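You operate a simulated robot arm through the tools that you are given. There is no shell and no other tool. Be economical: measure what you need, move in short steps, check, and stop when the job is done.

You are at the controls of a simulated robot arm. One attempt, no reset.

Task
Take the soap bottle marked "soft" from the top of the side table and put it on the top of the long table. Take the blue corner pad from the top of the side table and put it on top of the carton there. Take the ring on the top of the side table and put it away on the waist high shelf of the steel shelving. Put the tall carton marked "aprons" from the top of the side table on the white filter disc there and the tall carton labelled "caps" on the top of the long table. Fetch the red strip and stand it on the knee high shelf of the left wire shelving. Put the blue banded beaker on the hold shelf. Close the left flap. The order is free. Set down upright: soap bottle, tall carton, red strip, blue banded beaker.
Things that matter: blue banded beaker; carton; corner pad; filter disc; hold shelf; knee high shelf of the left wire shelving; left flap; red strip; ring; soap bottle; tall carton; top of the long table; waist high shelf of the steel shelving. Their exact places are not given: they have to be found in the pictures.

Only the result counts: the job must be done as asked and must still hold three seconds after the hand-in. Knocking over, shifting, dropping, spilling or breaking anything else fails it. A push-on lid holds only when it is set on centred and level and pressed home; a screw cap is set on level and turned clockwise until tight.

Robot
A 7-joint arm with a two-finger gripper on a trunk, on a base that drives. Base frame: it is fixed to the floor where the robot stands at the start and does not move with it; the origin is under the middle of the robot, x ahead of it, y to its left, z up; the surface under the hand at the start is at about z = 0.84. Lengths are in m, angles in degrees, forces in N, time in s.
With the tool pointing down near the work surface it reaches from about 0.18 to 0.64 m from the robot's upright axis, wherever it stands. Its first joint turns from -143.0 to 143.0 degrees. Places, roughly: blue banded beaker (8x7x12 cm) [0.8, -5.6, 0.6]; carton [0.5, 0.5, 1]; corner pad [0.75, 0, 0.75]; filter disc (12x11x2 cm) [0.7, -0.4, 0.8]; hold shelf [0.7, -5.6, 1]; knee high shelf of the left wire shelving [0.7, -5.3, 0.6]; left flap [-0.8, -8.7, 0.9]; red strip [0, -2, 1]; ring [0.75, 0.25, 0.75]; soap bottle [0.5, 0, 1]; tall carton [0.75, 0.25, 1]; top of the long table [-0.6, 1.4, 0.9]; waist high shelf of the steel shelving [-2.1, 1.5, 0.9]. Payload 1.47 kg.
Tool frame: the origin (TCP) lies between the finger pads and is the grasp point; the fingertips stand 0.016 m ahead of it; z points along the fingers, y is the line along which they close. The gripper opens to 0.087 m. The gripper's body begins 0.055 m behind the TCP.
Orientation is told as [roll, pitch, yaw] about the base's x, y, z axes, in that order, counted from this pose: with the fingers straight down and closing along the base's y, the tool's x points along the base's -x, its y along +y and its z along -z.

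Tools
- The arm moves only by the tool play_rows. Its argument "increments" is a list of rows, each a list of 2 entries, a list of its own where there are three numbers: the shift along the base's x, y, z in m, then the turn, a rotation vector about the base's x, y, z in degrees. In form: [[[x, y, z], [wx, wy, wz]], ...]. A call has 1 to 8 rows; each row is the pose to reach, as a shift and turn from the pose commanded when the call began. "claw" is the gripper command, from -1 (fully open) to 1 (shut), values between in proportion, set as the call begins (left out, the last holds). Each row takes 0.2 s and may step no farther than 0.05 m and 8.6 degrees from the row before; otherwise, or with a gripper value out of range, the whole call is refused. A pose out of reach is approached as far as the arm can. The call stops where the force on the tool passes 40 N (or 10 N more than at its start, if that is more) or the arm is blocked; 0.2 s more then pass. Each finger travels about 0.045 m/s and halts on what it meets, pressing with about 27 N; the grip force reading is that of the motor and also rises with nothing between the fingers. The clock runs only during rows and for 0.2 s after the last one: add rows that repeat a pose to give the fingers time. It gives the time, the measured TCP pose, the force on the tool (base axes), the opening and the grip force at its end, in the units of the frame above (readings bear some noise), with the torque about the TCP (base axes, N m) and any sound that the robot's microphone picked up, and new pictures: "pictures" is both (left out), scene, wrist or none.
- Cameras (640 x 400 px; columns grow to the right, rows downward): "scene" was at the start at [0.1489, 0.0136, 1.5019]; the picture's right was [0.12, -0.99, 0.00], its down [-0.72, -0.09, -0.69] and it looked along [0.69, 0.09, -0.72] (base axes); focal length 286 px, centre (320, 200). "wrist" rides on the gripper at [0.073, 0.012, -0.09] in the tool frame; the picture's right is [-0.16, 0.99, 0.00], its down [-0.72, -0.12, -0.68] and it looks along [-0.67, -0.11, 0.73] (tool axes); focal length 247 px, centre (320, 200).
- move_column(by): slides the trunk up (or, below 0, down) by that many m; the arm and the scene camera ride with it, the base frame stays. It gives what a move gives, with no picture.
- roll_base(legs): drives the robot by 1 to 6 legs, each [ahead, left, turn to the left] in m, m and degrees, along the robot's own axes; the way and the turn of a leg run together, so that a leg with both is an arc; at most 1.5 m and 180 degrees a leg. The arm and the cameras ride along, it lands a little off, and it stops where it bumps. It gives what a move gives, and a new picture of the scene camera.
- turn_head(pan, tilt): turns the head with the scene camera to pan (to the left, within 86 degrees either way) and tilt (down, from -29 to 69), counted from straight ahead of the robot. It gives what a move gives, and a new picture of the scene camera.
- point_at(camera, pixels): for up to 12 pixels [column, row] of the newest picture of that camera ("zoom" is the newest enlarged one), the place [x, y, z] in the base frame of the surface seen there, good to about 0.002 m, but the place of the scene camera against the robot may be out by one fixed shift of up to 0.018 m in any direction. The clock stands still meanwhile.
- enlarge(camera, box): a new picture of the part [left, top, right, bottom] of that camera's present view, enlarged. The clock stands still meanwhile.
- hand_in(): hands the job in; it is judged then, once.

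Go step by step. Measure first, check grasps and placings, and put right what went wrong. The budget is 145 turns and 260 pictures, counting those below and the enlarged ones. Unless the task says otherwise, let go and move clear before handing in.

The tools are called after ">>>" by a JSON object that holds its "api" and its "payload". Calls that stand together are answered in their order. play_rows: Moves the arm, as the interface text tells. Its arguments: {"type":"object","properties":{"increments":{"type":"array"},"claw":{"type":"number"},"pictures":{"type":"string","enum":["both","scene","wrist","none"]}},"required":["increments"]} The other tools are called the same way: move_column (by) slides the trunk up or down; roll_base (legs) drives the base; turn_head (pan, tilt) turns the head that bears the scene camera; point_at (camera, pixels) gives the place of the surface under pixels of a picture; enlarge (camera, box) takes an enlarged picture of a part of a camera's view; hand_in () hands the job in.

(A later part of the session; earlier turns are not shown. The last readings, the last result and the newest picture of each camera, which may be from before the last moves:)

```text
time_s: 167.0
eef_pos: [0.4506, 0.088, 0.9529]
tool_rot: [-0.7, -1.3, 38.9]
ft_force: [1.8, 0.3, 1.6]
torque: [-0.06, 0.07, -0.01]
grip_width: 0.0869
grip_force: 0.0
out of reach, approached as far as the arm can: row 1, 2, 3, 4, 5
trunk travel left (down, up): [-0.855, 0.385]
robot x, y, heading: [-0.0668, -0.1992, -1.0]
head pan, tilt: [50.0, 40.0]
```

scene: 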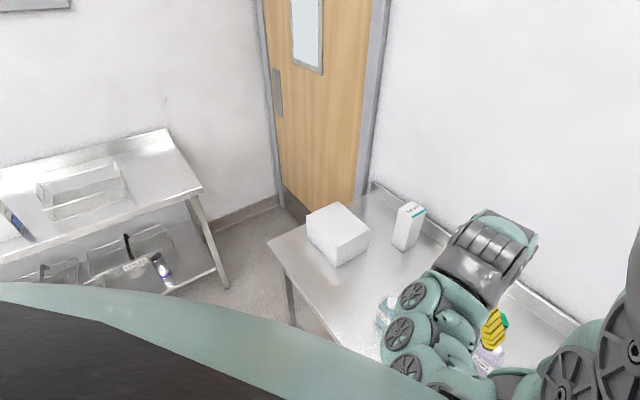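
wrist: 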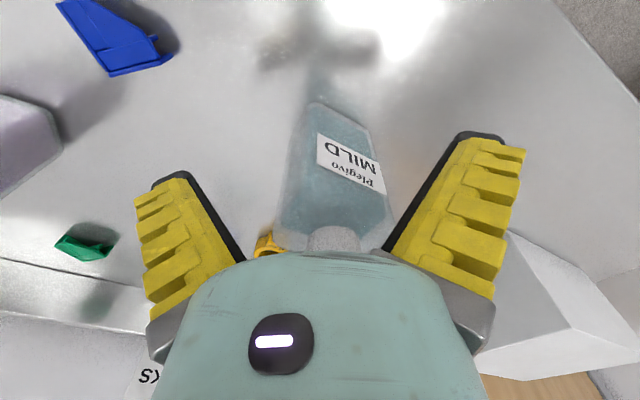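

The yaw direction is joint-limited and the hand drifted toward the MILD bottle. I'll go straight up now and use the perpendicular grip at yaw -51° instead.

>>> {"api": "move_column", "payload": {"by": 0.2}}

>>> {"api": "play_rows", "payload": {"increments": [[[0, 0, 0], [0, 0, -8]], [[0, -0.03, 0], [0, 0, -16]], [[0, -0.06, 0], [0, 0, -24]], [[0, -0.09, 0], [0, 0, -32]], [[0.01, -0.11, 0], [0, 0, -40]], [[0.02, -0.13, 0], [0, 0, -48]], [[0.035, -0.144, 0], [0, 0, -56]], [[0.035, -0.144, 0], [0, 0, -64]]], "pictures": "none"}}

>>> {"api": "play_rows", "payload": {"increments": [[[0, 0, 0], [0, 0, -8]], [[0, 0, 0], [0, 0, -16]], [[0, 0, 0], [0, 0, -24]], [[0, 0, 0], [0, 0, -26]], [[0, 0, 0], [0, 0, -26]]], "pictures": "wrist"}}

```text
time_s: 169.2
eef_pos: [0.4503, 0.0868, 1.1527]
tool_rot: [-0.6, -1.2, 38.9]
ft_force: [0.2, -0.1, -0.1]
torque: [-0.02, -0.01, -0.02]
grip_width: 0.0869
grip_force: 0.1
trunk travel left (down, up): [-1.055, 0.185]
robot x, y, heading: [-0.0667, -0.2011, -1.1]
head pan, tilt: [50.0, 40.0]
```

```text
time_s: 171.0
eef_pos: [0.4832, -0.0564, 1.1517]
tool_rot: [-0.4, -1.3, -25.4]
ft_force: [0.2, 1.1, 0.4]
torque: [-0.01, 0.01, 0.03]
grip_width: 0.087
grip_force: 0.1
trunk travel left (down, up): [-1.055, 0.185]
robot x, y, heading: [-0.069, -0.1994, -0.8]
head pan, tilt: [50.0, 40.0]
```

```text
time_s: 172.2
eef_pos: [0.4839, -0.0566, 1.1532]
tool_rot: [-0.6, -1.3, -51.3]
ft_force: [0.1, 0.5, 0.0]
torque: [-0.01, 0.0, -0.02]
grip_width: 0.0872
grip_force: 0.1
trunk travel left (down, up): [-1.055, 0.185]
robot x, y, heading: [-0.0651, -0.1976, -1.1]
head pan, tilt: [50.0, 40.0]
```

wrist: 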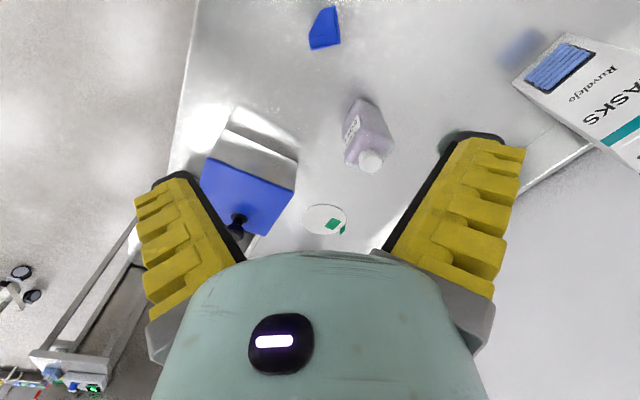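

>>> {"api": "move_column", "payload": {"by": -0.2}}

>>> {"api": "play_rows", "payload": {"increments": [[[0.0016, 0.001, 0], [0.6, 1.3, 0]], [[0.0016, 0.001, 0], [0.6, 1.3, 0]]], "pictures": "wrist"}}

```text
time_s: 174.4
eef_pos: [0.4837, -0.0558, 0.9535]
tool_rot: [-0.6, -1.3, -51.2]
ft_force: [0.4, -0.1, -0.6]
torque: [0.01, 0.01, -0.01]
grip_width: 0.0868
grip_force: 0.1
trunk travel left (down, up): [-0.855, 0.385]
robot x, y, heading: [-0.0661, -0.1975, -0.9]
head pan, tilt: [50.0, 40.0]
```

```text
time_s: 175.0
eef_pos: [0.4848, -0.0555, 0.9539]
tool_rot: [-1.3, 0.2, -51.1]
ft_force: [0.4, 0.3, 0.1]
torque: [-0.01, 0.01, 0.0]
grip_width: 0.0871
grip_force: 0.1
trunk travel left (down, up): [-0.855, 0.385]
robot x, y, heading: [-0.0659, -0.2014, -1.0]
head pan, tilt: [50.0, 40.0]
```

wrist: 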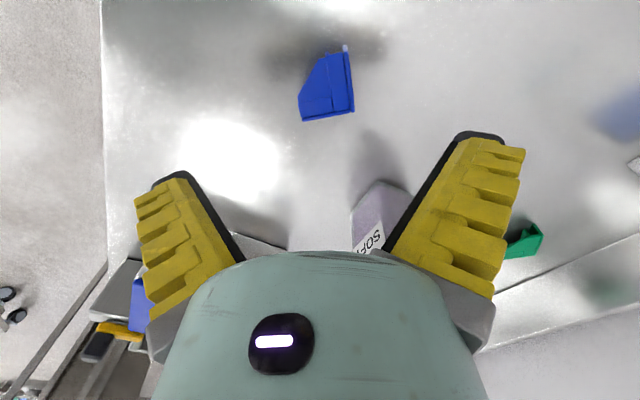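

The pad is aligned between the fingers at (327,85). I'll descend to z 0.862 and close.

>>> {"api": "move_column", "payload": {"by": -0.0915}}

>>> {"api": "play_rows", "payload": {"increments": [[[0, 0, 0], [0, 0, 0]], [[0, 0, 0], [0, 0, 0]], [[0, 0, 0], [0, 0, 0]], [[0, 0, 0], [0, 0, 0]], [[0, 0, 0], [0, 0, 0]], [[0, 0, 0], [0, 0, 0]]], "claw": 1, "pictures": "wrist"}}

```text
time_s: 176.2
eef_pos: [0.4863, -0.0562, 0.8623]
tool_rot: [-1.2, 0.0, -51.2]
ft_force: [0.4, -0.6, -0.5]
torque: [-0.02, -0.02, -0.02]
grip_width: 0.0872
grip_force: 0.1
trunk travel left (down, up): [-0.763, 0.477]
robot x, y, heading: [-0.0635, -0.1992, -1.2]
head pan, tilt: [50.0, 40.0]
```

```text
time_s: 177.6
eef_pos: [0.485, -0.0557, 0.8624]
tool_rot: [-1.2, -0.1, -51.1]
ft_force: [-4.9, -0.1, 10.3]
torque: [-0.01, 0.0, 0.01]
grip_width: 0.0369
grip_force: 27.3
trunk travel left (down, up): [-0.763, 0.477]
robot x, y, heading: [-0.0638, -0.1997, -1.1]
head pan, tilt: [50.0, 40.0]
```

wrist: 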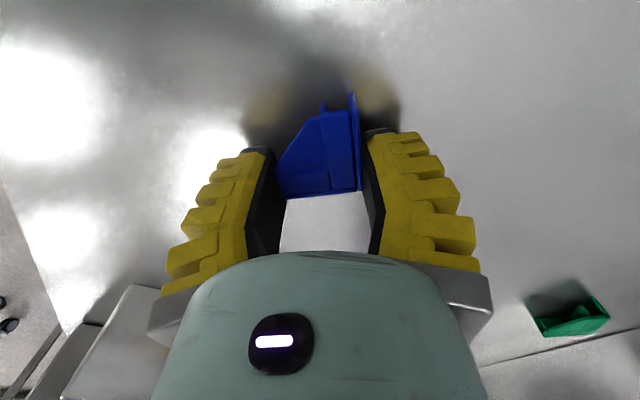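

The pad is gripped at 3.7 cm. I'll lift it and move the base left to bring it over the white carton at about (0.54,0.47).

>>> {"api": "move_column", "payload": {"by": 0.25}}

>>> {"api": "roll_base", "payload": {"legs": [[0.045, 0.525, 1]]}}

>>> {"api": "play_rows", "payload": {"increments": [[[0, 0, 0], [0, 0, 0]]], "pictures": "wrist"}}

```text
time_s: 180.2
eef_pos: [0.4847, -0.0557, 1.112]
tool_rot: [-1.2, 0.1, -51.1]
ft_force: [0.2, 0.0, -0.3]
torque: [0.02, -0.01, 0.02]
grip_width: 0.0346
grip_force: 27.2
trunk travel left (down, up): [-1.013, 0.227]
robot x, y, heading: [-0.0649, -0.2025, -1.3]
head pan, tilt: [50.0, 40.0]
```

```text
time_s: 183.2
eef_pos: [0.5333, 0.4664, 1.1108]
tool_rot: [-1.3, 0.1, -50.2]
ft_force: [0.0, 0.4, 0.0]
torque: [0.04, 0.0, 0.0]
grip_width: 0.0348
grip_force: 26.4
trunk travel left (down, up): [-1.013, 0.227]
robot x, y, heading: [-0.0181, 0.315, -0.3]
head pan, tilt: [50.0, 40.0]
```

scene: 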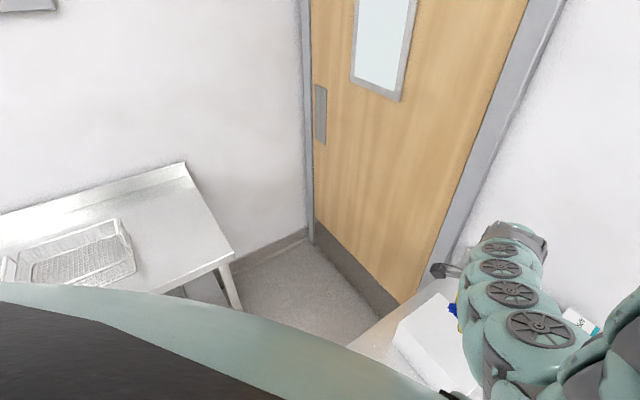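

```text
time_s: 183.6
eef_pos: [0.5348, 0.4675, 1.1125]
tool_rot: [-1.3, 0.1, -50.2]
ft_force: [0.7, 0.1, -0.3]
torque: [0.0, 0.02, 0.03]
grip_width: 0.0348
grip_force: 27.1
trunk travel left (down, up): [-1.013, 0.227]
robot x, y, heading: [-0.0164, 0.3131, -0.4]
head pan, tilt: [50.0, 40.0]
```

wrist: 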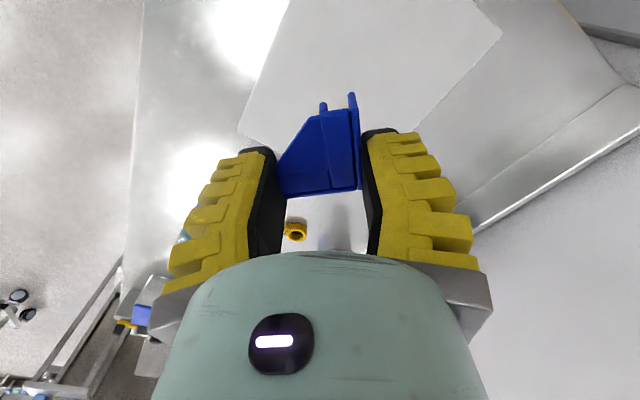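

>>> {"api": "move_column", "payload": {"by": -0.127}}

>>> {"api": "play_rows", "payload": {"increments": [[[0, 0, -0.003], [0, 0, 0]], [[0, 0, -0.003], [0, 0, 0]]], "pictures": "wrist"}}

```text
time_s: 185.2
eef_pos: [0.5352, 0.467, 0.9848]
tool_rot: [-1.1, 0.1, -50.3]
ft_force: [0.0, -0.2, 0.0]
torque: [-0.02, 0.03, 0.02]
grip_width: 0.0345
grip_force: 27.3
trunk travel left (down, up): [-0.886, 0.354]
robot x, y, heading: [-0.0164, 0.3142, -0.3]
head pan, tilt: [50.0, 40.0]
```

```text
time_s: 185.8
eef_pos: [0.5336, 0.4667, 0.984]
tool_rot: [-1.2, 0.1, -50.2]
ft_force: [-3.7, -0.8, 6.7]
torque: [0.01, 0.0, -0.01]
grip_width: 0.0361
grip_force: 26.8
trunk travel left (down, up): [-0.886, 0.354]
robot x, y, heading: [-0.0144, 0.3189, -0.2]
head pan, tilt: [50.0, 40.0]
```

wrist: 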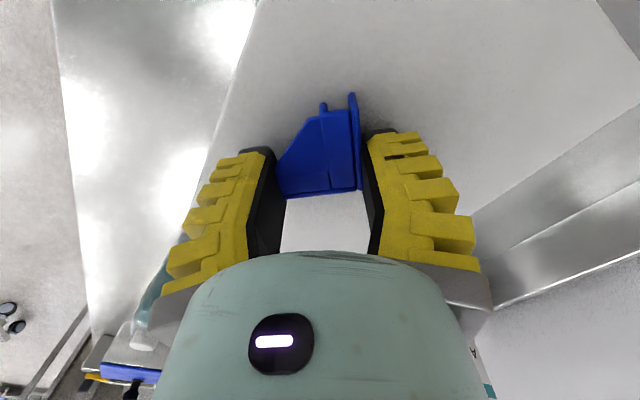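

Contact felt. I'll release and rise.

>>> {"api": "play_rows", "payload": {"increments": [[[0, 0, 0], [0, 0, 0]], [[0, 0, 0], [0, 0, 0]], [[0, 0, 0], [0, 0, 0]], [[0, 0, 0], [0, 0, 0]], [[0, 0, 0], [0, 0, 0]]], "claw": -1, "pictures": "none"}}

>>> {"api": "move_column", "payload": {"by": 0.2}}

>>> {"api": "play_rows", "payload": {"increments": [[[0, 0, 0], [0, 0, 8]], [[0, 0, 0], [0, 0, 16]], [[0, 0, 0], [0, 0, 24]], [[0, 0, 0], [0, 0, 32]], [[0, 0, 0], [0, 0, 40]], [[0, 0, 0], [0, 0, 48]], [[0, 0, 0], [0, 0, 50]]], "pictures": "wrist"}}

```text
time_s: 187.0
eef_pos: [0.5328, 0.4667, 0.9838]
tool_rot: [-1.2, 0.0, -50.1]
ft_force: [0.7, 0.2, 0.3]
torque: [0.0, 0.01, 0.0]
grip_width: 0.087
grip_force: 0.1
trunk travel left (down, up): [-0.886, 0.354]
robot x, y, heading: [-0.018, 0.3167, -0.1]
head pan, tilt: [50.0, 40.0]
```

```text
time_s: 189.2
eef_pos: [0.5345, 0.4664, 1.1818]
tool_rot: [-1.2, 0.1, -50.3]
ft_force: [0.3, -0.7, -0.2]
torque: [0.02, -0.05, 0.01]
grip_width: 0.0869
grip_force: 0.1
trunk travel left (down, up): [-1.086, 0.154]
robot x, y, heading: [-0.0111, 0.3192, -0.1]
head pan, tilt: [50.0, 40.0]
```

```text
time_s: 190.8
eef_pos: [0.5353, 0.4658, 1.183]
tool_rot: [-1.1, 0.0, -0.1]
ft_force: [0.3, 0.4, 0.3]
torque: [-0.02, 0.03, 0.01]
grip_width: 0.0872
grip_force: 0.1
trunk travel left (down, up): [-1.086, 0.154]
robot x, y, heading: [-0.0137, 0.3164, -0.3]
head pan, tilt: [50.0, 40.0]
```

wrist: 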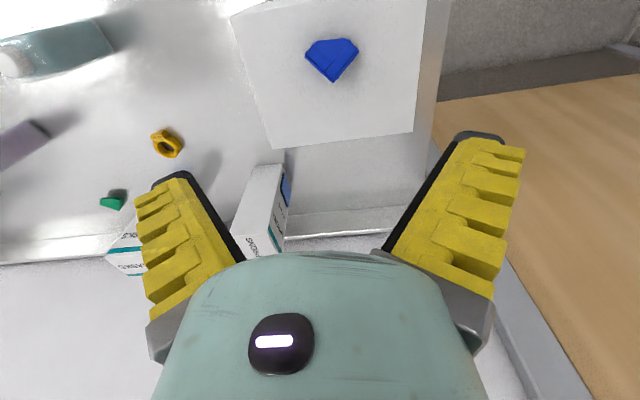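

The pad rests on the carton at (331,58). Next is APRONS at (0.779,0.313), so I'll shift the base right and drive ahead.

>>> {"api": "roll_base", "payload": {"legs": [[0, -0.153, 0], [0.2, 0, 0]]}}

>>> {"api": "play_rows", "payload": {"increments": [[[0, 0, 0], [1, 0, 0]]], "pictures": "wrist"}}

```text
time_s: 193.3
eef_pos: [0.7291, 0.3097, 1.1828]
tool_rot: [-1.2, 0.2, -0.4]
ft_force: [-0.2, -0.1, 0.2]
torque: [0.0, 0.01, 0.0]
grip_width: 0.087
grip_force: 0.1
trunk travel left (down, up): [-1.086, 0.154]
robot x, y, heading: [0.1815, 0.1598, -0.5]
head pan, tilt: [50.0, 40.0]
```

scene: 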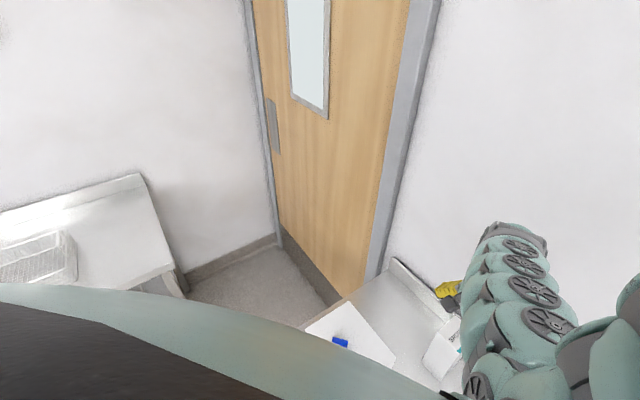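

```text
time_s: 193.7
eef_pos: [0.7295, 0.3105, 1.1829]
tool_rot: [-0.2, 0.1, -0.2]
ft_force: [-0.3, 0.2, 0.7]
torque: [0.0, 0.0, -0.05]
grip_width: 0.0872
grip_force: 0.1
trunk travel left (down, up): [-1.086, 0.154]
robot x, y, heading: [0.1804, 0.1606, -0.6]
head pan, tilt: [50.0, 40.0]
```

wrist: 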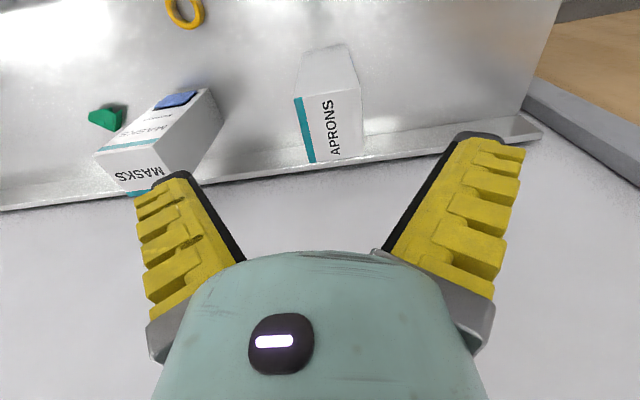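

>>> {"api": "point_at", "payload": {"camera": "wrist", "pixels": [[297, 100], [359, 94], [310, 160], [361, 152], [330, 125], [300, 57], [350, 47], [125, 150], [200, 110]]}}

>>> {"api": "play_rows", "payload": {"increments": [[[0.03, 0.001, 0], [0, 0, 0]], [[0.05, 0.002, 0], [0, 0, 0]], [[0.05, 0.002, 0], [0, 0, 0]]], "pictures": "wrist"}}

```text
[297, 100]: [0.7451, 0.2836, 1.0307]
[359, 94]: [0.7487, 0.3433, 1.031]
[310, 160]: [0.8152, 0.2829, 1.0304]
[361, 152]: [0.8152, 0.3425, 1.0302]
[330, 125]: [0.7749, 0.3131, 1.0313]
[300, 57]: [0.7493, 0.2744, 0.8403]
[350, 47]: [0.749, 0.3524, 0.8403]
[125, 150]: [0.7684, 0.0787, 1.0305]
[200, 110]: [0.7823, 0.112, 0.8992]
```

```text
time_s: 194.5
eef_pos: [0.7789, 0.3112, 1.1829]
tool_rot: [-0.2, 0.2, -0.4]
ft_force: [0.7, -0.6, 0.4]
torque: [-0.01, -0.01, 0.01]
grip_width: 0.087
grip_force: 0.0
trunk travel left (down, up): [-1.086, 0.154]
robot x, y, heading: [0.18, 0.1584, -0.7]
head pan, tilt: [50.0, 40.0]
```

wrist: 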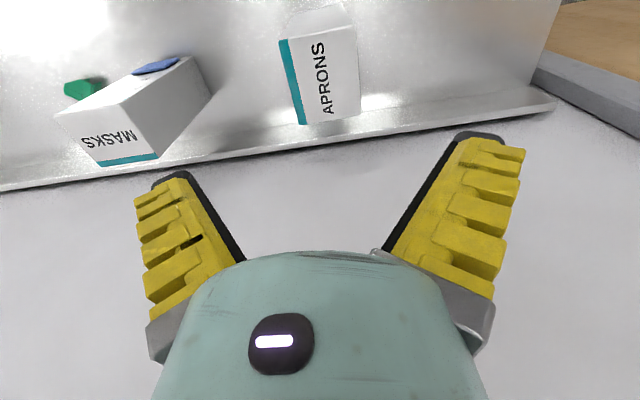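

TCP is over the APRONS centre (0.780,0.313). I'll descend to 1.022 for a shallow, firm grip and close.

>>> {"api": "move_column", "payload": {"by": -0.161}}

>>> {"api": "play_rows", "payload": {"increments": [[[0, 0, 0], [0, 0, 0]], [[0, 0, 0], [0, 0, 0]], [[0, 0, 0], [0, 0, 0]], [[0, 0, 0], [0, 0, 0]]], "claw": 1, "pictures": "none"}}

>>> {"api": "move_column", "payload": {"by": 0.02}}

>>> {"api": "play_rows", "payload": {"increments": [[[0, 0, 0], [0, 0, 0]]], "pictures": "wrist"}}

```text
time_s: 196.4
eef_pos: [0.7792, 0.312, 1.022]
tool_rot: [-0.1, 0.1, -0.4]
ft_force: [-0.3, -0.2, -0.8]
torque: [-0.02, -0.01, 0.01]
grip_width: 0.0871
grip_force: 0.0
trunk travel left (down, up): [-0.925, 0.315]
robot x, y, heading: [0.1808, 0.1583, -0.8]
head pan, tilt: [50.0, 40.0]
```

```text
time_s: 197.4
eef_pos: [0.7783, 0.3111, 1.0225]
tool_rot: [-0.1, 0.1, -0.5]
ft_force: [-0.2, -0.8, -0.6]
torque: [0.0, 0.03, 0.05]
grip_width: 0.0667
grip_force: 27.1
trunk travel left (down, up): [-0.925, 0.315]
robot x, y, heading: [0.1805, 0.1617, -0.6]
head pan, tilt: [50.0, 40.0]
```

```text
time_s: 198.1
eef_pos: [0.7786, 0.3114, 1.0407]
tool_rot: [-0.2, 0.1, -0.4]
ft_force: [-0.4, -0.3, -1.7]
torque: [-0.04, 0.0, -0.01]
grip_width: 0.0668
grip_force: 27.2
trunk travel left (down, up): [-0.945, 0.295]
robot x, y, heading: [0.1791, 0.1601, -0.4]
head pan, tilt: [50.0, 40.0]
```

```text
time_s: 198.4
eef_pos: [0.7793, 0.3117, 1.0416]
tool_rot: [-0.1, 0.1, -0.5]
ft_force: [0.0, -0.5, -2.7]
torque: [0.0, 0.01, 0.02]
grip_width: 0.0669
grip_force: 27.0
trunk travel left (down, up): [-0.945, 0.295]
robot x, y, heading: [0.1785, 0.1628, -0.3]
head pan, tilt: [50.0, 40.0]
```

wrist: 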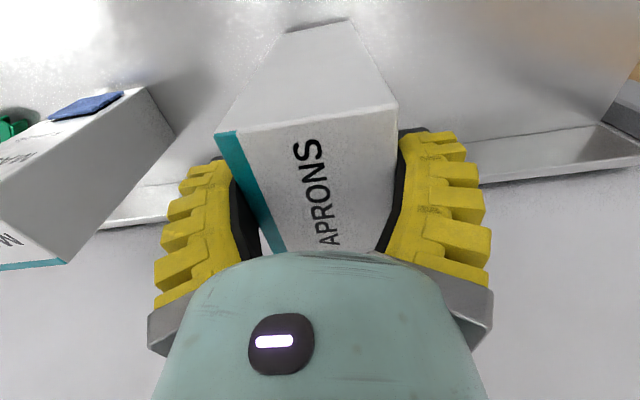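

APRONS is held and lifting. I'll raise it clear and drive right, stopping short of the disc so I can measure it beside the carton.

>>> {"api": "move_column", "payload": {"by": 0.22}}

>>> {"api": "roll_base", "payload": {"legs": [[-0.15, 0, 0], [0, -0.48, 0]]}}

>>> {"api": "play_rows", "payload": {"increments": [[[0, 0, 0], [0, 0, 0]]], "pictures": "wrist"}}

```text
time_s: 200.8
eef_pos: [0.7783, 0.311, 1.2612]
tool_rot: [-0.1, 0.1, -0.4]
ft_force: [0.6, 0.1, -2.5]
torque: [-0.02, -0.01, 0.02]
grip_width: 0.0665
grip_force: 27.0
trunk travel left (down, up): [-1.165, 0.075]
robot x, y, heading: [0.1782, 0.1606, -0.3]
head pan, tilt: [50.0, 40.0]
```

```text
time_s: 204.6
eef_pos: [0.6271, -0.1665, 1.261]
tool_rot: [-0.2, 0.0, -0.1]
ft_force: [0.0, -0.4, -3.0]
torque: [-0.03, -0.01, 0.02]
grip_width: 0.0666
grip_force: 27.4
trunk travel left (down, up): [-1.165, 0.075]
robot x, y, heading: [0.0283, -0.3237, -0.1]
head pan, tilt: [50.0, 40.0]
```

scene: 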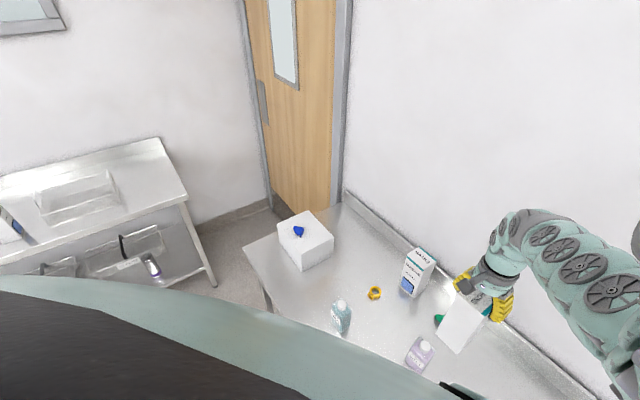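

```text
time_s: 205.0
eef_pos: [0.6264, -0.1665, 1.261]
tool_rot: [-0.2, 0.3, -0.1]
ft_force: [0.1, -0.5, -2.5]
torque: [0.01, 0.0, -0.01]
grip_width: 0.0665
grip_force: 27.3
trunk travel left (down, up): [-1.165, 0.075]
robot x, y, heading: [0.0295, -0.3195, -0.1]
head pan, tilt: [50.0, 40.0]
```

wrist: 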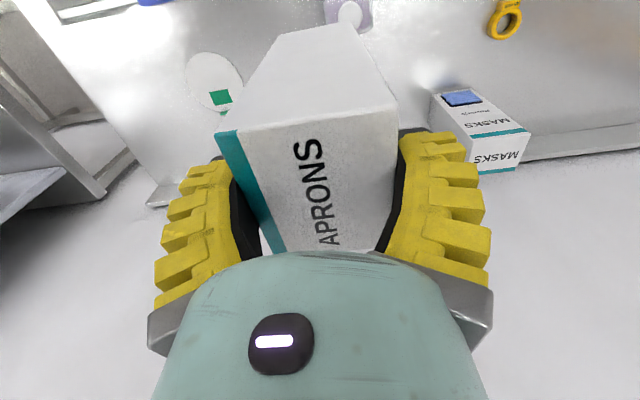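

The disc is visible at (213,80). I'll enlarge and measure its edges.

>>> {"api": "enlarge", "payload": {"camera": "wrist", "box": [170, 40, 266, 120]}}

>>> {"api": "point_at", "payload": {"camera": "wrist", "pixels": [[187, 75], [190, 90], [200, 56], [213, 53], [225, 57], [240, 75], [243, 90], [205, 106], [220, 110], [213, 80], [230, 62], [195, 100]]}}

```text
5.00 times, centred on (218, 80) of wrist
```

zoom: 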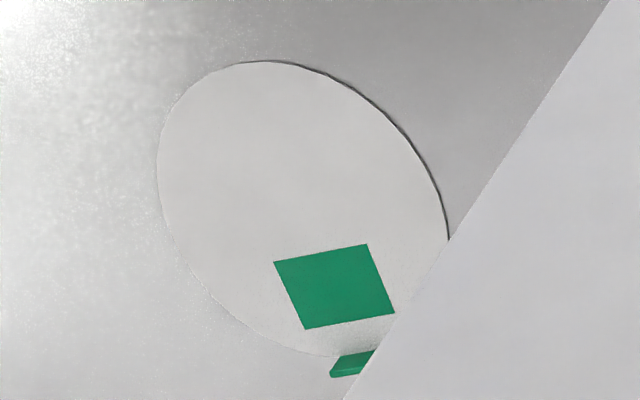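

```text
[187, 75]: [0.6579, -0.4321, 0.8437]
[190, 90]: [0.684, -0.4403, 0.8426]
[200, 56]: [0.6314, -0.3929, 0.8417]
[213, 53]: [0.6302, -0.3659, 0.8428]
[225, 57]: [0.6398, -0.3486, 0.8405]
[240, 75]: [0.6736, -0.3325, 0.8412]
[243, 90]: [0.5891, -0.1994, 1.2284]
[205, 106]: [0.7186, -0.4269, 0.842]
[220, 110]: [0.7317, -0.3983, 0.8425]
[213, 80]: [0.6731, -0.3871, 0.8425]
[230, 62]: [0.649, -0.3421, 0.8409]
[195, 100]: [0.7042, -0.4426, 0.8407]
```

The disc centre works out to (0.681,-0.3875), radius 5.5 cm. I'll drive the carton over it and check.

>>> {"api": "roll_base", "payload": {"legs": [[0.0535, -0.221, 0]]}}

>>> {"api": "play_rows", "payload": {"increments": [[[0, 0, 0], [0, 0, 0]]], "pictures": "none"}}

```text
time_s: 206.7
eef_pos: [0.6789, -0.3847, 1.2607]
tool_rot: [-0.2, 0.1, 0.0]
ft_force: [-0.3, -1.1, -3.3]
torque: [-0.01, 0.03, -0.01]
grip_width: 0.0665
grip_force: 26.6
trunk travel left (down, up): [-1.165, 0.075]
robot x, y, heading: [0.0836, -0.543, 0.4]
head pan, tilt: [50.0, 40.0]
```

scene: 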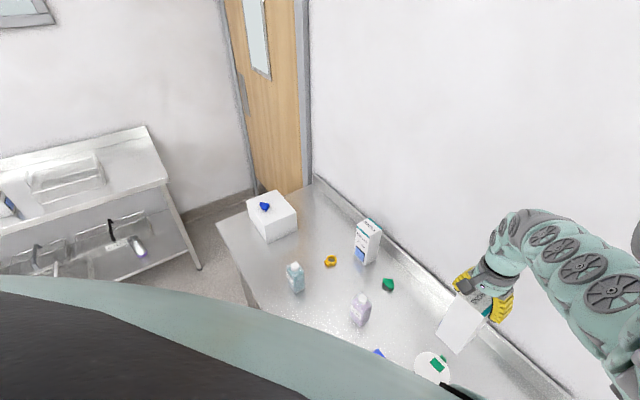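

```text
time_s: 207.1
eef_pos: [0.6789, -0.3856, 1.2605]
tool_rot: [-0.2, 0.1, 0.0]
ft_force: [-0.4, -0.2, -2.4]
torque: [0.0, 0.01, 0.0]
grip_width: 0.0665
grip_force: 26.9
trunk travel left (down, up): [-1.165, 0.075]
robot x, y, heading: [0.0794, -0.5394, 0.1]
head pan, tilt: [50.0, 40.0]
```

>>> {"api": "play_rows", "payload": {"increments": [[[0.001, -0.0015, 0], [0, 0, 0]], [[0.001, -0.0015, 0], [0, 0, 0]]], "pictures": "none"}}

>>> {"api": "move_column", "payload": {"by": -0.227}}

>>> {"api": "move_column", "payload": {"by": -0.009}}

```text
time_s: 207.7
eef_pos: [0.6801, -0.3868, 1.2607]
tool_rot: [-0.1, 0.1, 0.1]
ft_force: [1.2, -1.2, -3.1]
torque: [0.02, -0.05, 0.02]
grip_width: 0.0665
grip_force: 27.2
trunk travel left (down, up): [-1.165, 0.075]
robot x, y, heading: [0.0804, -0.5422, 0.2]
head pan, tilt: [50.0, 40.0]
```

```text
time_s: 210.1
eef_pos: [0.6797, -0.3869, 1.0349]
tool_rot: [-0.3, 0.1, 0.1]
ft_force: [0.3, 0.1, -2.6]
torque: [0.0, -0.04, 0.05]
grip_width: 0.0663
grip_force: 27.0
trunk travel left (down, up): [-0.938, 0.302]
robot x, y, heading: [0.0831, -0.54, 0.0]
head pan, tilt: [50.0, 40.0]
```

```text
time_s: 210.7
eef_pos: [0.6806, -0.3861, 1.0253]
tool_rot: [-0.2, 0.1, 0.0]
ft_force: [0.1, -0.5, -2.1]
torque: [0.01, 0.02, 0.04]
grip_width: 0.0664
grip_force: 26.5
trunk travel left (down, up): [-0.929, 0.311]
robot x, y, heading: [0.0795, -0.548, 0.1]
head pan, tilt: [50.0, 40.0]
```

>>> {"api": "move_column", "payload": {"by": -0.002}}

>>> {"api": "play_rows", "payload": {"increments": [[[0, 0, 0], [0, 0, 0]], [[0, 0, 0], [0, 0, 0]], [[0, 0, 0], [0, 0, 0]], [[0, 0, 0], [0, 0, 0]]], "claw": -1, "pictures": "none"}}

>>> {"api": "move_column", "payload": {"by": 0.15}}

>>> {"api": "play_rows", "payload": {"increments": [[[0, 0, 0], [0, 0, 0]]], "pictures": "wrist"}}

```text
time_s: 211.2
eef_pos: [0.6805, -0.3862, 1.0231]
tool_rot: [-0.2, 0.1, 0.1]
ft_force: [-0.7, 0.6, -2.5]
torque: [-0.01, 0.01, 0.0]
grip_width: 0.0664
grip_force: 26.8
trunk travel left (down, up): [-0.927, 0.313]
robot x, y, heading: [0.0767, -0.5436, 0.1]
head pan, tilt: [50.0, 40.0]
```

```text
time_s: 212.2
eef_pos: [0.6807, -0.3867, 1.024]
tool_rot: [-0.2, 0.1, 0.1]
ft_force: [0.1, -0.6, -0.8]
torque: [-0.02, -0.03, 0.01]
grip_width: 0.0869
grip_force: 0.0
trunk travel left (down, up): [-0.927, 0.313]
robot x, y, heading: [0.0812, -0.5433, 0.1]
head pan, tilt: [50.0, 40.0]
```

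```text
time_s: 214.0
eef_pos: [0.6799, -0.3863, 1.1737]
tool_rot: [-0.3, 0.1, 0.1]
ft_force: [-0.9, -0.6, -0.1]
torque: [0.0, 0.03, 0.0]
grip_width: 0.087
grip_force: 0.1
trunk travel left (down, up): [-1.077, 0.163]
robot x, y, heading: [0.0827, -0.5395, -0.3]
head pan, tilt: [50.0, 40.0]
```

```text
time_s: 214.4
eef_pos: [0.6809, -0.3865, 1.1736]
tool_rot: [-0.2, 0.1, 0.1]
ft_force: [-0.1, 0.2, 0.9]
torque: [-0.02, -0.03, 0.01]
grip_width: 0.087
grip_force: 0.0
trunk travel left (down, up): [-1.077, 0.163]
robot x, y, heading: [0.081, -0.5425, 0.1]
head pan, tilt: [50.0, 40.0]
```

wrist: 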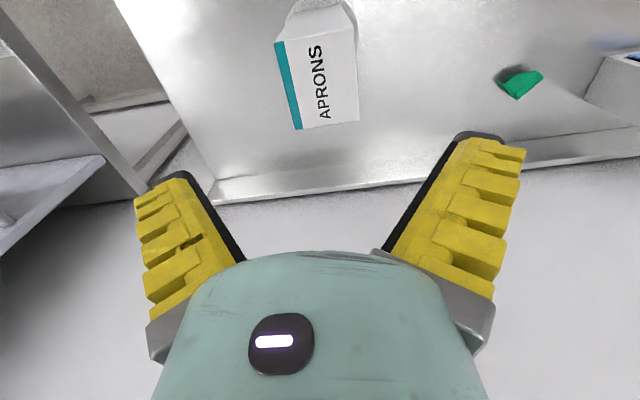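

APRONS stands on the disc. Next is SOFT at about (0.59,-0.12), so I'll drive over it.

>>> {"api": "roll_base", "payload": {"legs": [[-0.09, 0.262, 0]]}}

>>> {"api": "play_rows", "payload": {"increments": [[[0, 0, 0], [0, 0, 0]]], "pictures": "wrist"}}

>>> {"api": "enlarge", "payload": {"camera": "wrist", "box": [256, 20, 384, 120]}}

```text
time_s: 216.3
eef_pos: [0.5896, -0.1243, 1.173]
tool_rot: [-0.1, 0.0, 0.1]
ft_force: [0.0, 0.5, 0.0]
torque: [0.05, -0.02, 0.01]
grip_width: 0.087
grip_force: 0.1
trunk travel left (down, up): [-1.077, 0.163]
robot x, y, heading: [-0.0087, -0.2804, -0.0]
head pan, tilt: [50.0, 40.0]
```

scene: 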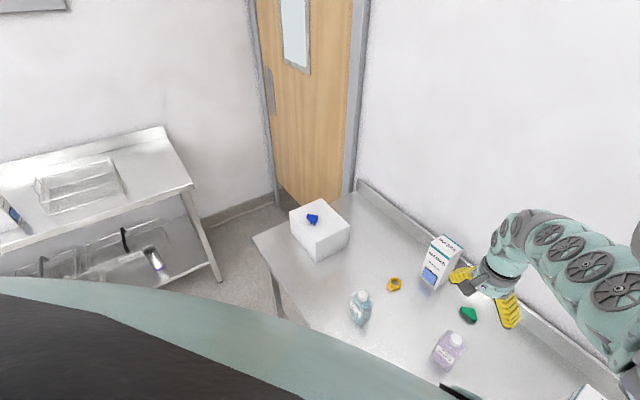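

```text
time_s: 216.7
eef_pos: [0.5883, -0.1227, 1.1732]
tool_rot: [-0.2, 0.1, 0.2]
ft_force: [-0.4, -0.9, 0.2]
torque: [0.0, 0.02, -0.05]
grip_width: 0.0872
grip_force: 0.0
trunk travel left (down, up): [-1.077, 0.163]
robot x, y, heading: [-0.0114, -0.2757, 0.1]
head pan, tilt: [50.0, 40.0]
```

wrist: 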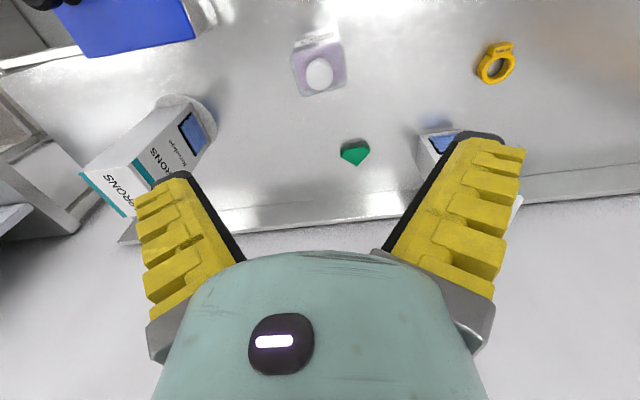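

```text
4.00 times, centred on (320, 70) of wrist
```

zoom: 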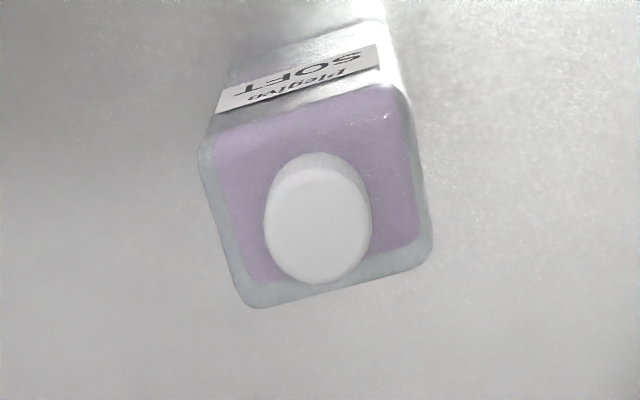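

>>> {"api": "point_at", "payload": {"camera": "zoom", "pixels": [[210, 150], [400, 100], [250, 300], [425, 255], [320, 225], [320, 170], [320, 275], [272, 230], [365, 220], [220, 200], [415, 180], [330, 295]]}}

```text
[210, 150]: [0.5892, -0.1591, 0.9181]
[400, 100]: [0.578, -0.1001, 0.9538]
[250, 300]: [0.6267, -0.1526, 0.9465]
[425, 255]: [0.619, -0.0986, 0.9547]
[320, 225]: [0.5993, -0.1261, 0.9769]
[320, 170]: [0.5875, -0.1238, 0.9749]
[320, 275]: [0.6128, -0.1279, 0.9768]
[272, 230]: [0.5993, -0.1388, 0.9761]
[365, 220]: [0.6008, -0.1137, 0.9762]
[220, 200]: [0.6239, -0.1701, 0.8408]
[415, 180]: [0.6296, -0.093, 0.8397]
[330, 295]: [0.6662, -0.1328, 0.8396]
```

SOFT's body is about 6 cm wide at yaw ≈ +8°, its shoulder is at z 0.955 and its cap is at (0.600,-0.126). I'll align, descend to 0.948 and grip the body.

>>> {"api": "play_rows", "payload": {"increments": [[[0.0127, -0.003, 0], [0, 0, 7.8]], [[0.0127, -0.003, 0], [0, 0, 7.8]]], "pictures": "none"}}

>>> {"api": "move_column", "payload": {"by": -0.225}}

>>> {"api": "play_rows", "payload": {"increments": [[[0, 0, 0], [0, 0, 0]], [[0, 0, 0], [0, 0, 0]], [[0, 0, 0], [0, 0, 0]], [[0, 0, 0], [0, 0, 0]]], "claw": 1, "pictures": "none"}}

>>> {"api": "move_column", "payload": {"by": 0.2}}

>>> {"api": "play_rows", "payload": {"increments": [[[0, 0, 0], [0, 0, 0]]], "pictures": "wrist"}}

```text
time_s: 217.3
eef_pos: [0.6031, -0.1255, 1.1726]
tool_rot: [-0.1, 0.1, 7.9]
ft_force: [-0.6, 0.3, -0.1]
torque: [0.01, 0.0, 0.01]
grip_width: 0.0872
grip_force: 0.2
trunk travel left (down, up): [-1.077, 0.163]
robot x, y, heading: [-0.0113, -0.2802, -0.1]
head pan, tilt: [50.0, 40.0]
```

```text
time_s: 219.7
eef_pos: [0.6019, -0.1258, 0.9483]
tool_rot: [-0.2, 0.1, 7.9]
ft_force: [0.7, -0.4, 0.3]
torque: [-0.05, 0.02, 0.04]
grip_width: 0.0873
grip_force: 0.1
trunk travel left (down, up): [-0.852, 0.388]
robot x, y, heading: [-0.0056, -0.2754, 0.2]
head pan, tilt: [50.0, 40.0]
```

```text
time_s: 220.7
eef_pos: [0.601, -0.1264, 0.9486]
tool_rot: [-0.2, 0.2, 7.8]
ft_force: [-0.5, -0.1, 0.0]
torque: [0.03, -0.01, -0.01]
grip_width: 0.0624
grip_force: 26.6
trunk travel left (down, up): [-0.852, 0.388]
robot x, y, heading: [-0.0095, -0.2771, 0.2]
head pan, tilt: [50.0, 40.0]
```

```text
time_s: 222.9
eef_pos: [0.601, -0.1253, 1.1484]
tool_rot: [-0.2, 0.2, 7.9]
ft_force: [0.5, -0.5, -4.4]
torque: [-0.03, -0.02, -0.02]
grip_width: 0.0625
grip_force: 27.0
trunk travel left (down, up): [-1.052, 0.188]
robot x, y, heading: [-0.0118, -0.281, 0.2]
head pan, tilt: [50.0, 40.0]
```

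```text
time_s: 223.3
eef_pos: [0.6018, -0.1271, 1.1479]
tool_rot: [-0.2, 0.0, 7.8]
ft_force: [-0.1, 0.4, -3.9]
torque: [0.01, 0.0, 0.03]
grip_width: 0.0623
grip_force: 26.5
trunk travel left (down, up): [-1.052, 0.188]
robot x, y, heading: [-0.0113, -0.2769, 0.1]
head pan, tilt: [50.0, 40.0]
```

wrist: 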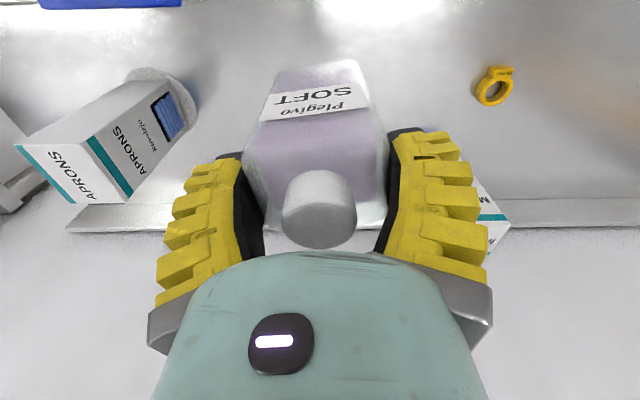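

SOFT is held with width 0.062 and weight about 4 N. I'll back off, centre the arm, and carry it to the free right end of the long table, near (0.055,1.26).

>>> {"api": "roll_base", "payload": {"legs": [[-0.45, 0, 0]]}}

>>> {"api": "play_rows", "payload": {"increments": [[[0, -0.04, 0], [0, 0, -2]], [[0, -0.08, 0], [0, 0, -4]], [[0, -0.12, 0], [0, 0, -6]], [[0, -0.15, 0], [0, 0, -8]], [[0, -0.15, 0], [0, 0, -8]]], "pictures": "none"}}

>>> {"api": "roll_base", "payload": {"legs": [[0, 0, 90], [0.55, 0, 0], [0, -0.515, 0], [0.3, 0, 0]]}}

```text
time_s: 226.0
eef_pos: [0.1512, -0.1276, 1.1488]
tool_rot: [-0.2, 0.2, 7.8]
ft_force: [-0.6, -0.2, -3.8]
torque: [0.0, 0.02, 0.02]
grip_width: 0.0623
grip_force: 26.8
trunk travel left (down, up): [-1.052, 0.188]
robot x, y, heading: [-0.4618, -0.2775, 0.1]
head pan, tilt: [50.0, 40.0]
```

scene: 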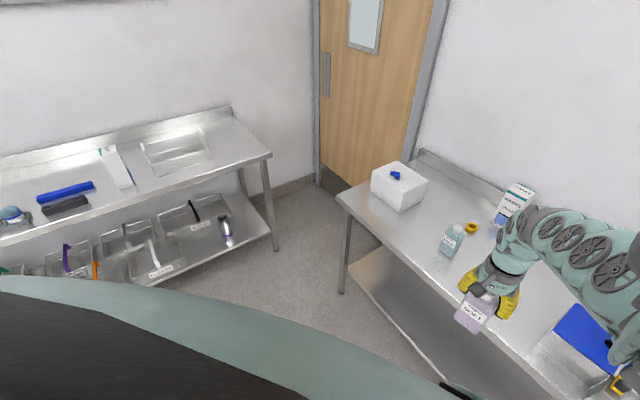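

```text
time_s: 227.2
eef_pos: [0.1513, -0.2765, 1.1481]
tool_rot: [-0.2, 0.1, -0.3]
ft_force: [-0.4, 0.2, -3.1]
torque: [-0.02, -0.02, -0.01]
grip_width: 0.0622
grip_force: 27.1
trunk travel left (down, up): [-1.052, 0.188]
robot x, y, heading: [-0.4602, -0.2814, -0.0]
head pan, tilt: [50.0, 40.0]
```

```text
time_s: 238.4
eef_pos: [0.0201, 1.1856, 1.1495]
tool_rot: [-0.2, 0.1, 90.7]
ft_force: [0.3, -0.4, -3.6]
torque: [0.0, 0.02, -0.01]
grip_width: 0.0619
grip_force: 27.0
trunk travel left (down, up): [-1.052, 0.188]
robot x, y, heading: [0.0309, 0.5753, 91.0]
head pan, tilt: [50.0, 40.0]
```

scene: 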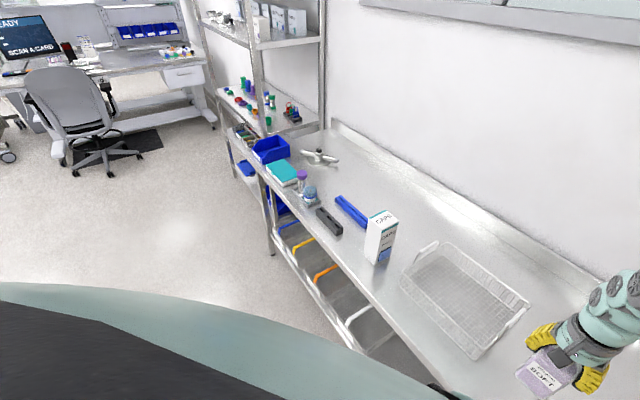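

CAPS is standing fine at (380,235). The bottle is near the tray's right edge, so I'll measure that edge and the free area.

>>> {"api": "point_at", "payload": {"camera": "scene", "pixels": [[529, 303], [476, 357], [500, 335], [560, 300], [490, 375], [610, 290]]}}

```text
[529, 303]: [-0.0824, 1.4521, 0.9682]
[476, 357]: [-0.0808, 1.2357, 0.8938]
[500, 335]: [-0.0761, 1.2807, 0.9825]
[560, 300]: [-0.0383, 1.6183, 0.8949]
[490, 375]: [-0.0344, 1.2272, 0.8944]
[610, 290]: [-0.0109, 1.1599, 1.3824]
```

>>> {"api": "roll_base", "payload": {"legs": [[0.06, -0.025, -1]]}}

>>> {"api": "move_column", "payload": {"by": -0.13}}

>>> {"api": "move_column", "payload": {"by": -0.012}}

```text
time_s: 239.4
eef_pos: [0.0546, 1.244, 1.1485]
tool_rot: [-0.2, 0.1, 89.7]
ft_force: [-0.1, 0.2, -3.7]
torque: [0.0, -0.01, -0.01]
grip_width: 0.0619
grip_force: 26.7
trunk travel left (down, up): [-1.052, 0.188]
robot x, y, heading: [0.0521, 0.6288, 89.9]
head pan, tilt: [50.0, 40.0]
```

scene: 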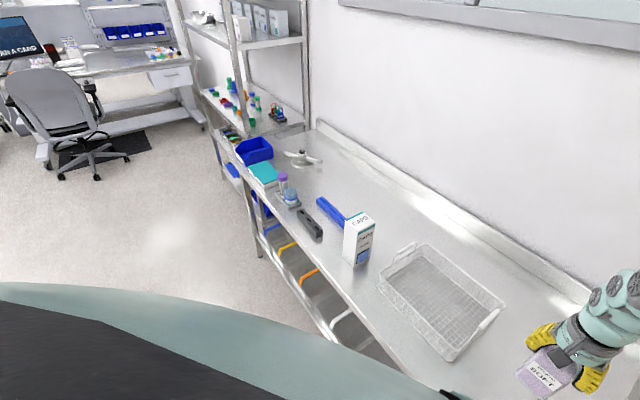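

```text
time_s: 241.0
eef_pos: [0.0553, 1.2457, 1.0198]
tool_rot: [-0.2, 0.1, 89.6]
ft_force: [0.4, -0.3, -3.9]
torque: [0.02, 0.02, -0.02]
grip_width: 0.0619
grip_force: 27.2
trunk travel left (down, up): [-0.922, 0.318]
robot x, y, heading: [0.054, 0.6344, 89.7]
head pan, tilt: [50.0, 40.0]
```

```text
time_s: 241.6
eef_pos: [0.0553, 1.2459, 1.0072]
tool_rot: [-0.1, 0.1, 89.6]
ft_force: [-0.6, -0.3, -3.9]
torque: [-0.01, -0.01, -0.01]
grip_width: 0.0623
grip_force: 26.7
trunk travel left (down, up): [-0.91, 0.33]
robot x, y, heading: [0.0521, 0.632, 89.5]
head pan, tilt: [50.0, 40.0]
```

>>> {"api": "move_column", "payload": {"by": -0.007}}

>>> {"api": "move_column", "payload": {"by": -0.006}}

>>> {"api": "enlarge", "payload": {"camera": "scene", "box": [480, 280, 640, 400]}}

```text
time_s: 242.1
eef_pos: [0.0549, 1.2463, 1.0001]
tool_rot: [-0.2, 0.1, 89.5]
ft_force: [0.2, 0.9, -3.5]
torque: [0.01, 0.03, 0.01]
grip_width: 0.0621
grip_force: 27.2
trunk travel left (down, up): [-0.903, 0.337]
robot x, y, heading: [0.0522, 0.6323, 89.8]
head pan, tilt: [50.0, 40.0]
```

```text
time_s: 242.7
eef_pos: [0.0556, 1.246, 0.9944]
tool_rot: [-0.1, 0.0, 89.6]
ft_force: [-0.1, -0.7, -4.3]
torque: [-0.01, 0.01, -0.01]
grip_width: 0.0619
grip_force: 27.4
trunk travel left (down, up): [-0.897, 0.343]
robot x, y, heading: [0.0522, 0.6336, 89.8]
head pan, tilt: [50.0, 40.0]
```

```text
3.33 times, centred on (560, 340) of scene
```

zoom: 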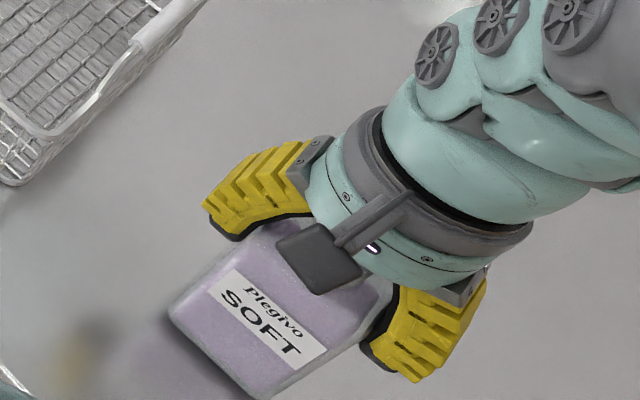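

No contact yet, so I'll continue in small steps.

>>> {"api": "move_column", "payload": {"by": -0.004}}

>>> {"api": "move_column", "payload": {"by": -0.004}}

>>> {"api": "move_column", "payload": {"by": -0.003}}

```text
time_s: 243.2
eef_pos: [0.0547, 1.2448, 0.9891]
tool_rot: [-0.1, 0.1, 89.6]
ft_force: [-0.2, -0.2, -3.4]
torque: [-0.01, 0.0, -0.01]
grip_width: 0.062
grip_force: 26.7
trunk travel left (down, up): [-0.893, 0.347]
robot x, y, heading: [0.0552, 0.6319, 89.6]
head pan, tilt: [50.0, 40.0]
```

```text
time_s: 243.7
eef_pos: [0.0559, 1.247, 0.9863]
tool_rot: [-0.1, 0.1, 89.5]
ft_force: [0.8, -4.5, 14.8]
torque: [-0.07, 0.03, 0.02]
grip_width: 0.0627
grip_force: 27.5
trunk travel left (down, up): [-0.889, 0.351]
robot x, y, heading: [0.0564, 0.6335, 89.7]
head pan, tilt: [50.0, 40.0]
```

```text
time_s: 244.2
eef_pos: [0.0561, 1.248, 0.9841]
tool_rot: [-0.2, 0.0, 89.7]
ft_force: [0.2, -4.3, 20.5]
torque: [0.07, 0.02, 0.04]
grip_width: 0.0635
grip_force: 27.0
trunk travel left (down, up): [-0.886, 0.354]
robot x, y, heading: [0.0558, 0.6364, 89.5]
head pan, tilt: [50.0, 40.0]
```

Contact felt; the table's true top is about z 0.879. I'll release and rise.

>>> {"api": "move_column", "payload": {"by": 0.003}}

>>> {"api": "play_rows", "payload": {"increments": [[[0, 0, 0], [0, 0, 0]], [[0, 0, 0], [0, 0, 0]], [[0, 0, 0], [0, 0, 0]], [[0, 0, 0], [0, 0, 0]]], "claw": -1, "pictures": "none"}}

>>> {"api": "move_column", "payload": {"by": 0.25}}

>>> {"api": "play_rows", "payload": {"increments": [[[0, 0, 0], [0, 0, 0]]], "pictures": "wrist"}}

```text
time_s: 244.8
eef_pos: [0.056, 1.2457, 0.9848]
tool_rot: [-0.2, 0.2, 89.6]
ft_force: [0.7, 0.2, -3.6]
torque: [0.01, 0.01, 0.0]
grip_width: 0.0641
grip_force: 26.7
trunk travel left (down, up): [-0.889, 0.351]
robot x, y, heading: [0.052, 0.6335, 89.5]
head pan, tilt: [50.0, 40.0]
```

```text
time_s: 245.8
eef_pos: [0.0554, 1.2457, 0.9859]
tool_rot: [-0.1, 0.2, 89.6]
ft_force: [-0.4, 0.3, 0.1]
torque: [0.03, -0.01, -0.01]
grip_width: 0.0871
grip_force: 0.0
trunk travel left (down, up): [-0.889, 0.351]
robot x, y, heading: [0.0554, 0.6332, 89.8]
head pan, tilt: [50.0, 40.0]
```

```text
time_s: 248.3
eef_pos: [0.0555, 1.2467, 1.2358]
tool_rot: [-0.3, 0.1, 89.6]
ft_force: [-0.5, 0.9, -0.5]
torque: [-0.03, 0.02, 0.0]
grip_width: 0.0868
grip_force: 0.0
trunk travel left (down, up): [-1.139, 0.101]
robot x, y, heading: [0.055, 0.632, 89.7]
head pan, tilt: [50.0, 40.0]
```

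```text
time_s: 248.8
eef_pos: [0.0559, 1.2454, 1.2356]
tool_rot: [-0.2, 0.1, 89.6]
ft_force: [0.5, 0.5, -1.3]
torque: [0.0, 0.02, -0.01]
grip_width: 0.0871
grip_force: 0.1
trunk travel left (down, up): [-1.139, 0.101]
robot x, y, heading: [0.0569, 0.6327, 90.1]
head pan, tilt: [50.0, 40.0]
```

wrist: 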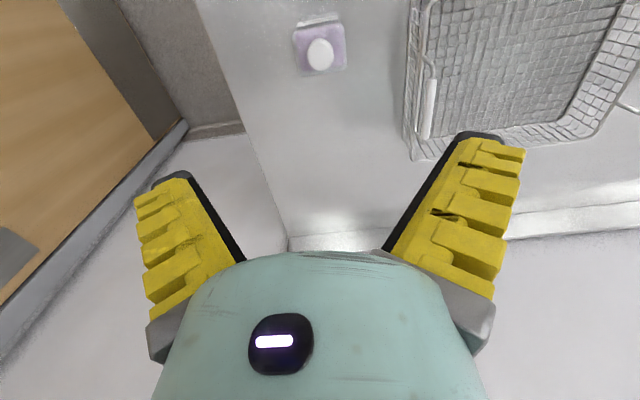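

SOFT stands on the long table. Now I'll go for the ring at about (0.66,0.13).

>>> {"api": "roll_base", "payload": {"legs": [[-0.33, 0, 0], [0, 0.5, 0], [0, 0, -90], [0.45, -0.17, 0]]}}

>>> {"api": "play_rows", "payload": {"increments": [[[0, 0, 0], [0, 0, 0]]], "pictures": "wrist"}}

>>> {"api": "enlarge", "payload": {"camera": "wrist", "box": [256, 0, 416, 110]}}

```text
time_s: 259.8
eef_pos: [0.6179, 0.1124, 1.2361]
tool_rot: [-0.3, 0.2, -1.8]
ft_force: [0.0, -0.5, -0.7]
torque: [0.01, 0.02, -0.01]
grip_width: 0.0871
grip_force: 0.1
trunk travel left (down, up): [-1.139, 0.101]
robot x, y, heading: [0.006, 0.131, -1.3]
head pan, tilt: [50.0, 40.0]
```

scene: 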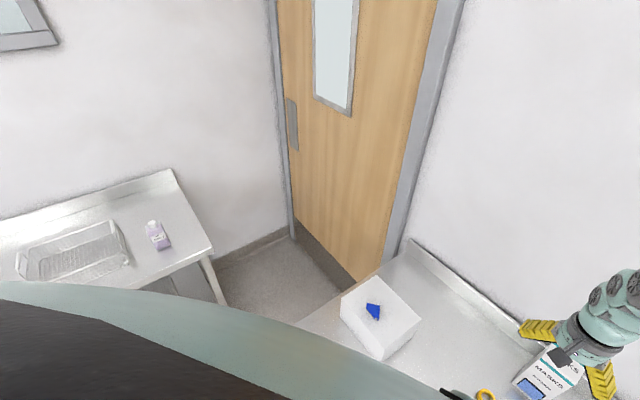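

```text
time_s: 260.1
eef_pos: [0.618, 0.113, 1.2355]
tool_rot: [-0.2, 0.1, -1.7]
ft_force: [0.1, 0.4, 0.3]
torque: [-0.01, 0.0, 0.03]
grip_width: 0.087
grip_force: 0.1
trunk travel left (down, up): [-1.139, 0.101]
robot x, y, heading: [0.0027, 0.1285, -1.8]
head pan, tilt: [50.0, 40.0]
```

wrist: 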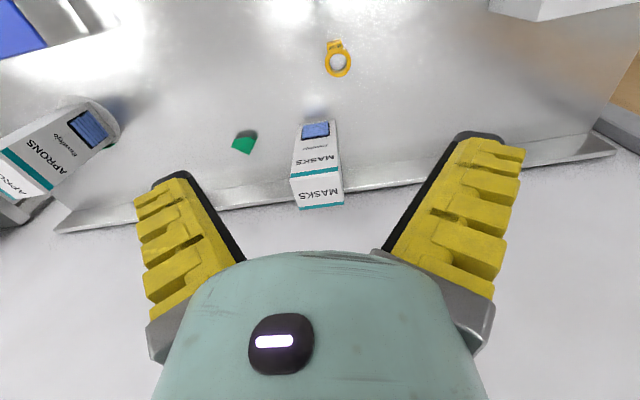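

```text
3.64 times, centred on (336, 55) of wrist
```

zoom: 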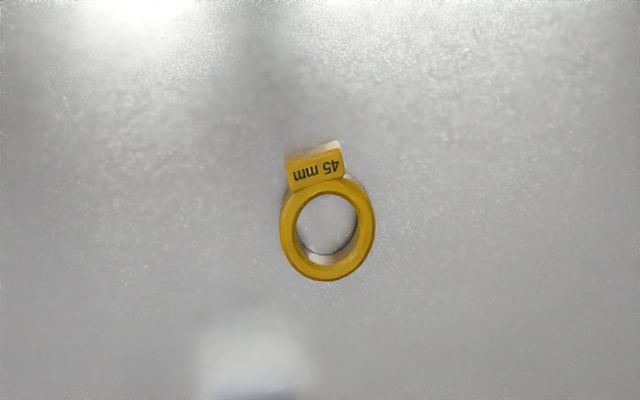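

>>> {"api": "point_at", "payload": {"camera": "zoom", "pixels": [[318, 168], [290, 160], [342, 155], [287, 225], [368, 225], [327, 273], [327, 188], [318, 145], [327, 235]]}}

```text
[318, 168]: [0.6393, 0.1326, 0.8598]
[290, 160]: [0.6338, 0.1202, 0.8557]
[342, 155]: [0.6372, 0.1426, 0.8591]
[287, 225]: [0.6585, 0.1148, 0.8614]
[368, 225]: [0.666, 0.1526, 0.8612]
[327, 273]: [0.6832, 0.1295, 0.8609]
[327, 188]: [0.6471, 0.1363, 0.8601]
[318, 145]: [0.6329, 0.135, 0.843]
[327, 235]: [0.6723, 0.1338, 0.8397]
```

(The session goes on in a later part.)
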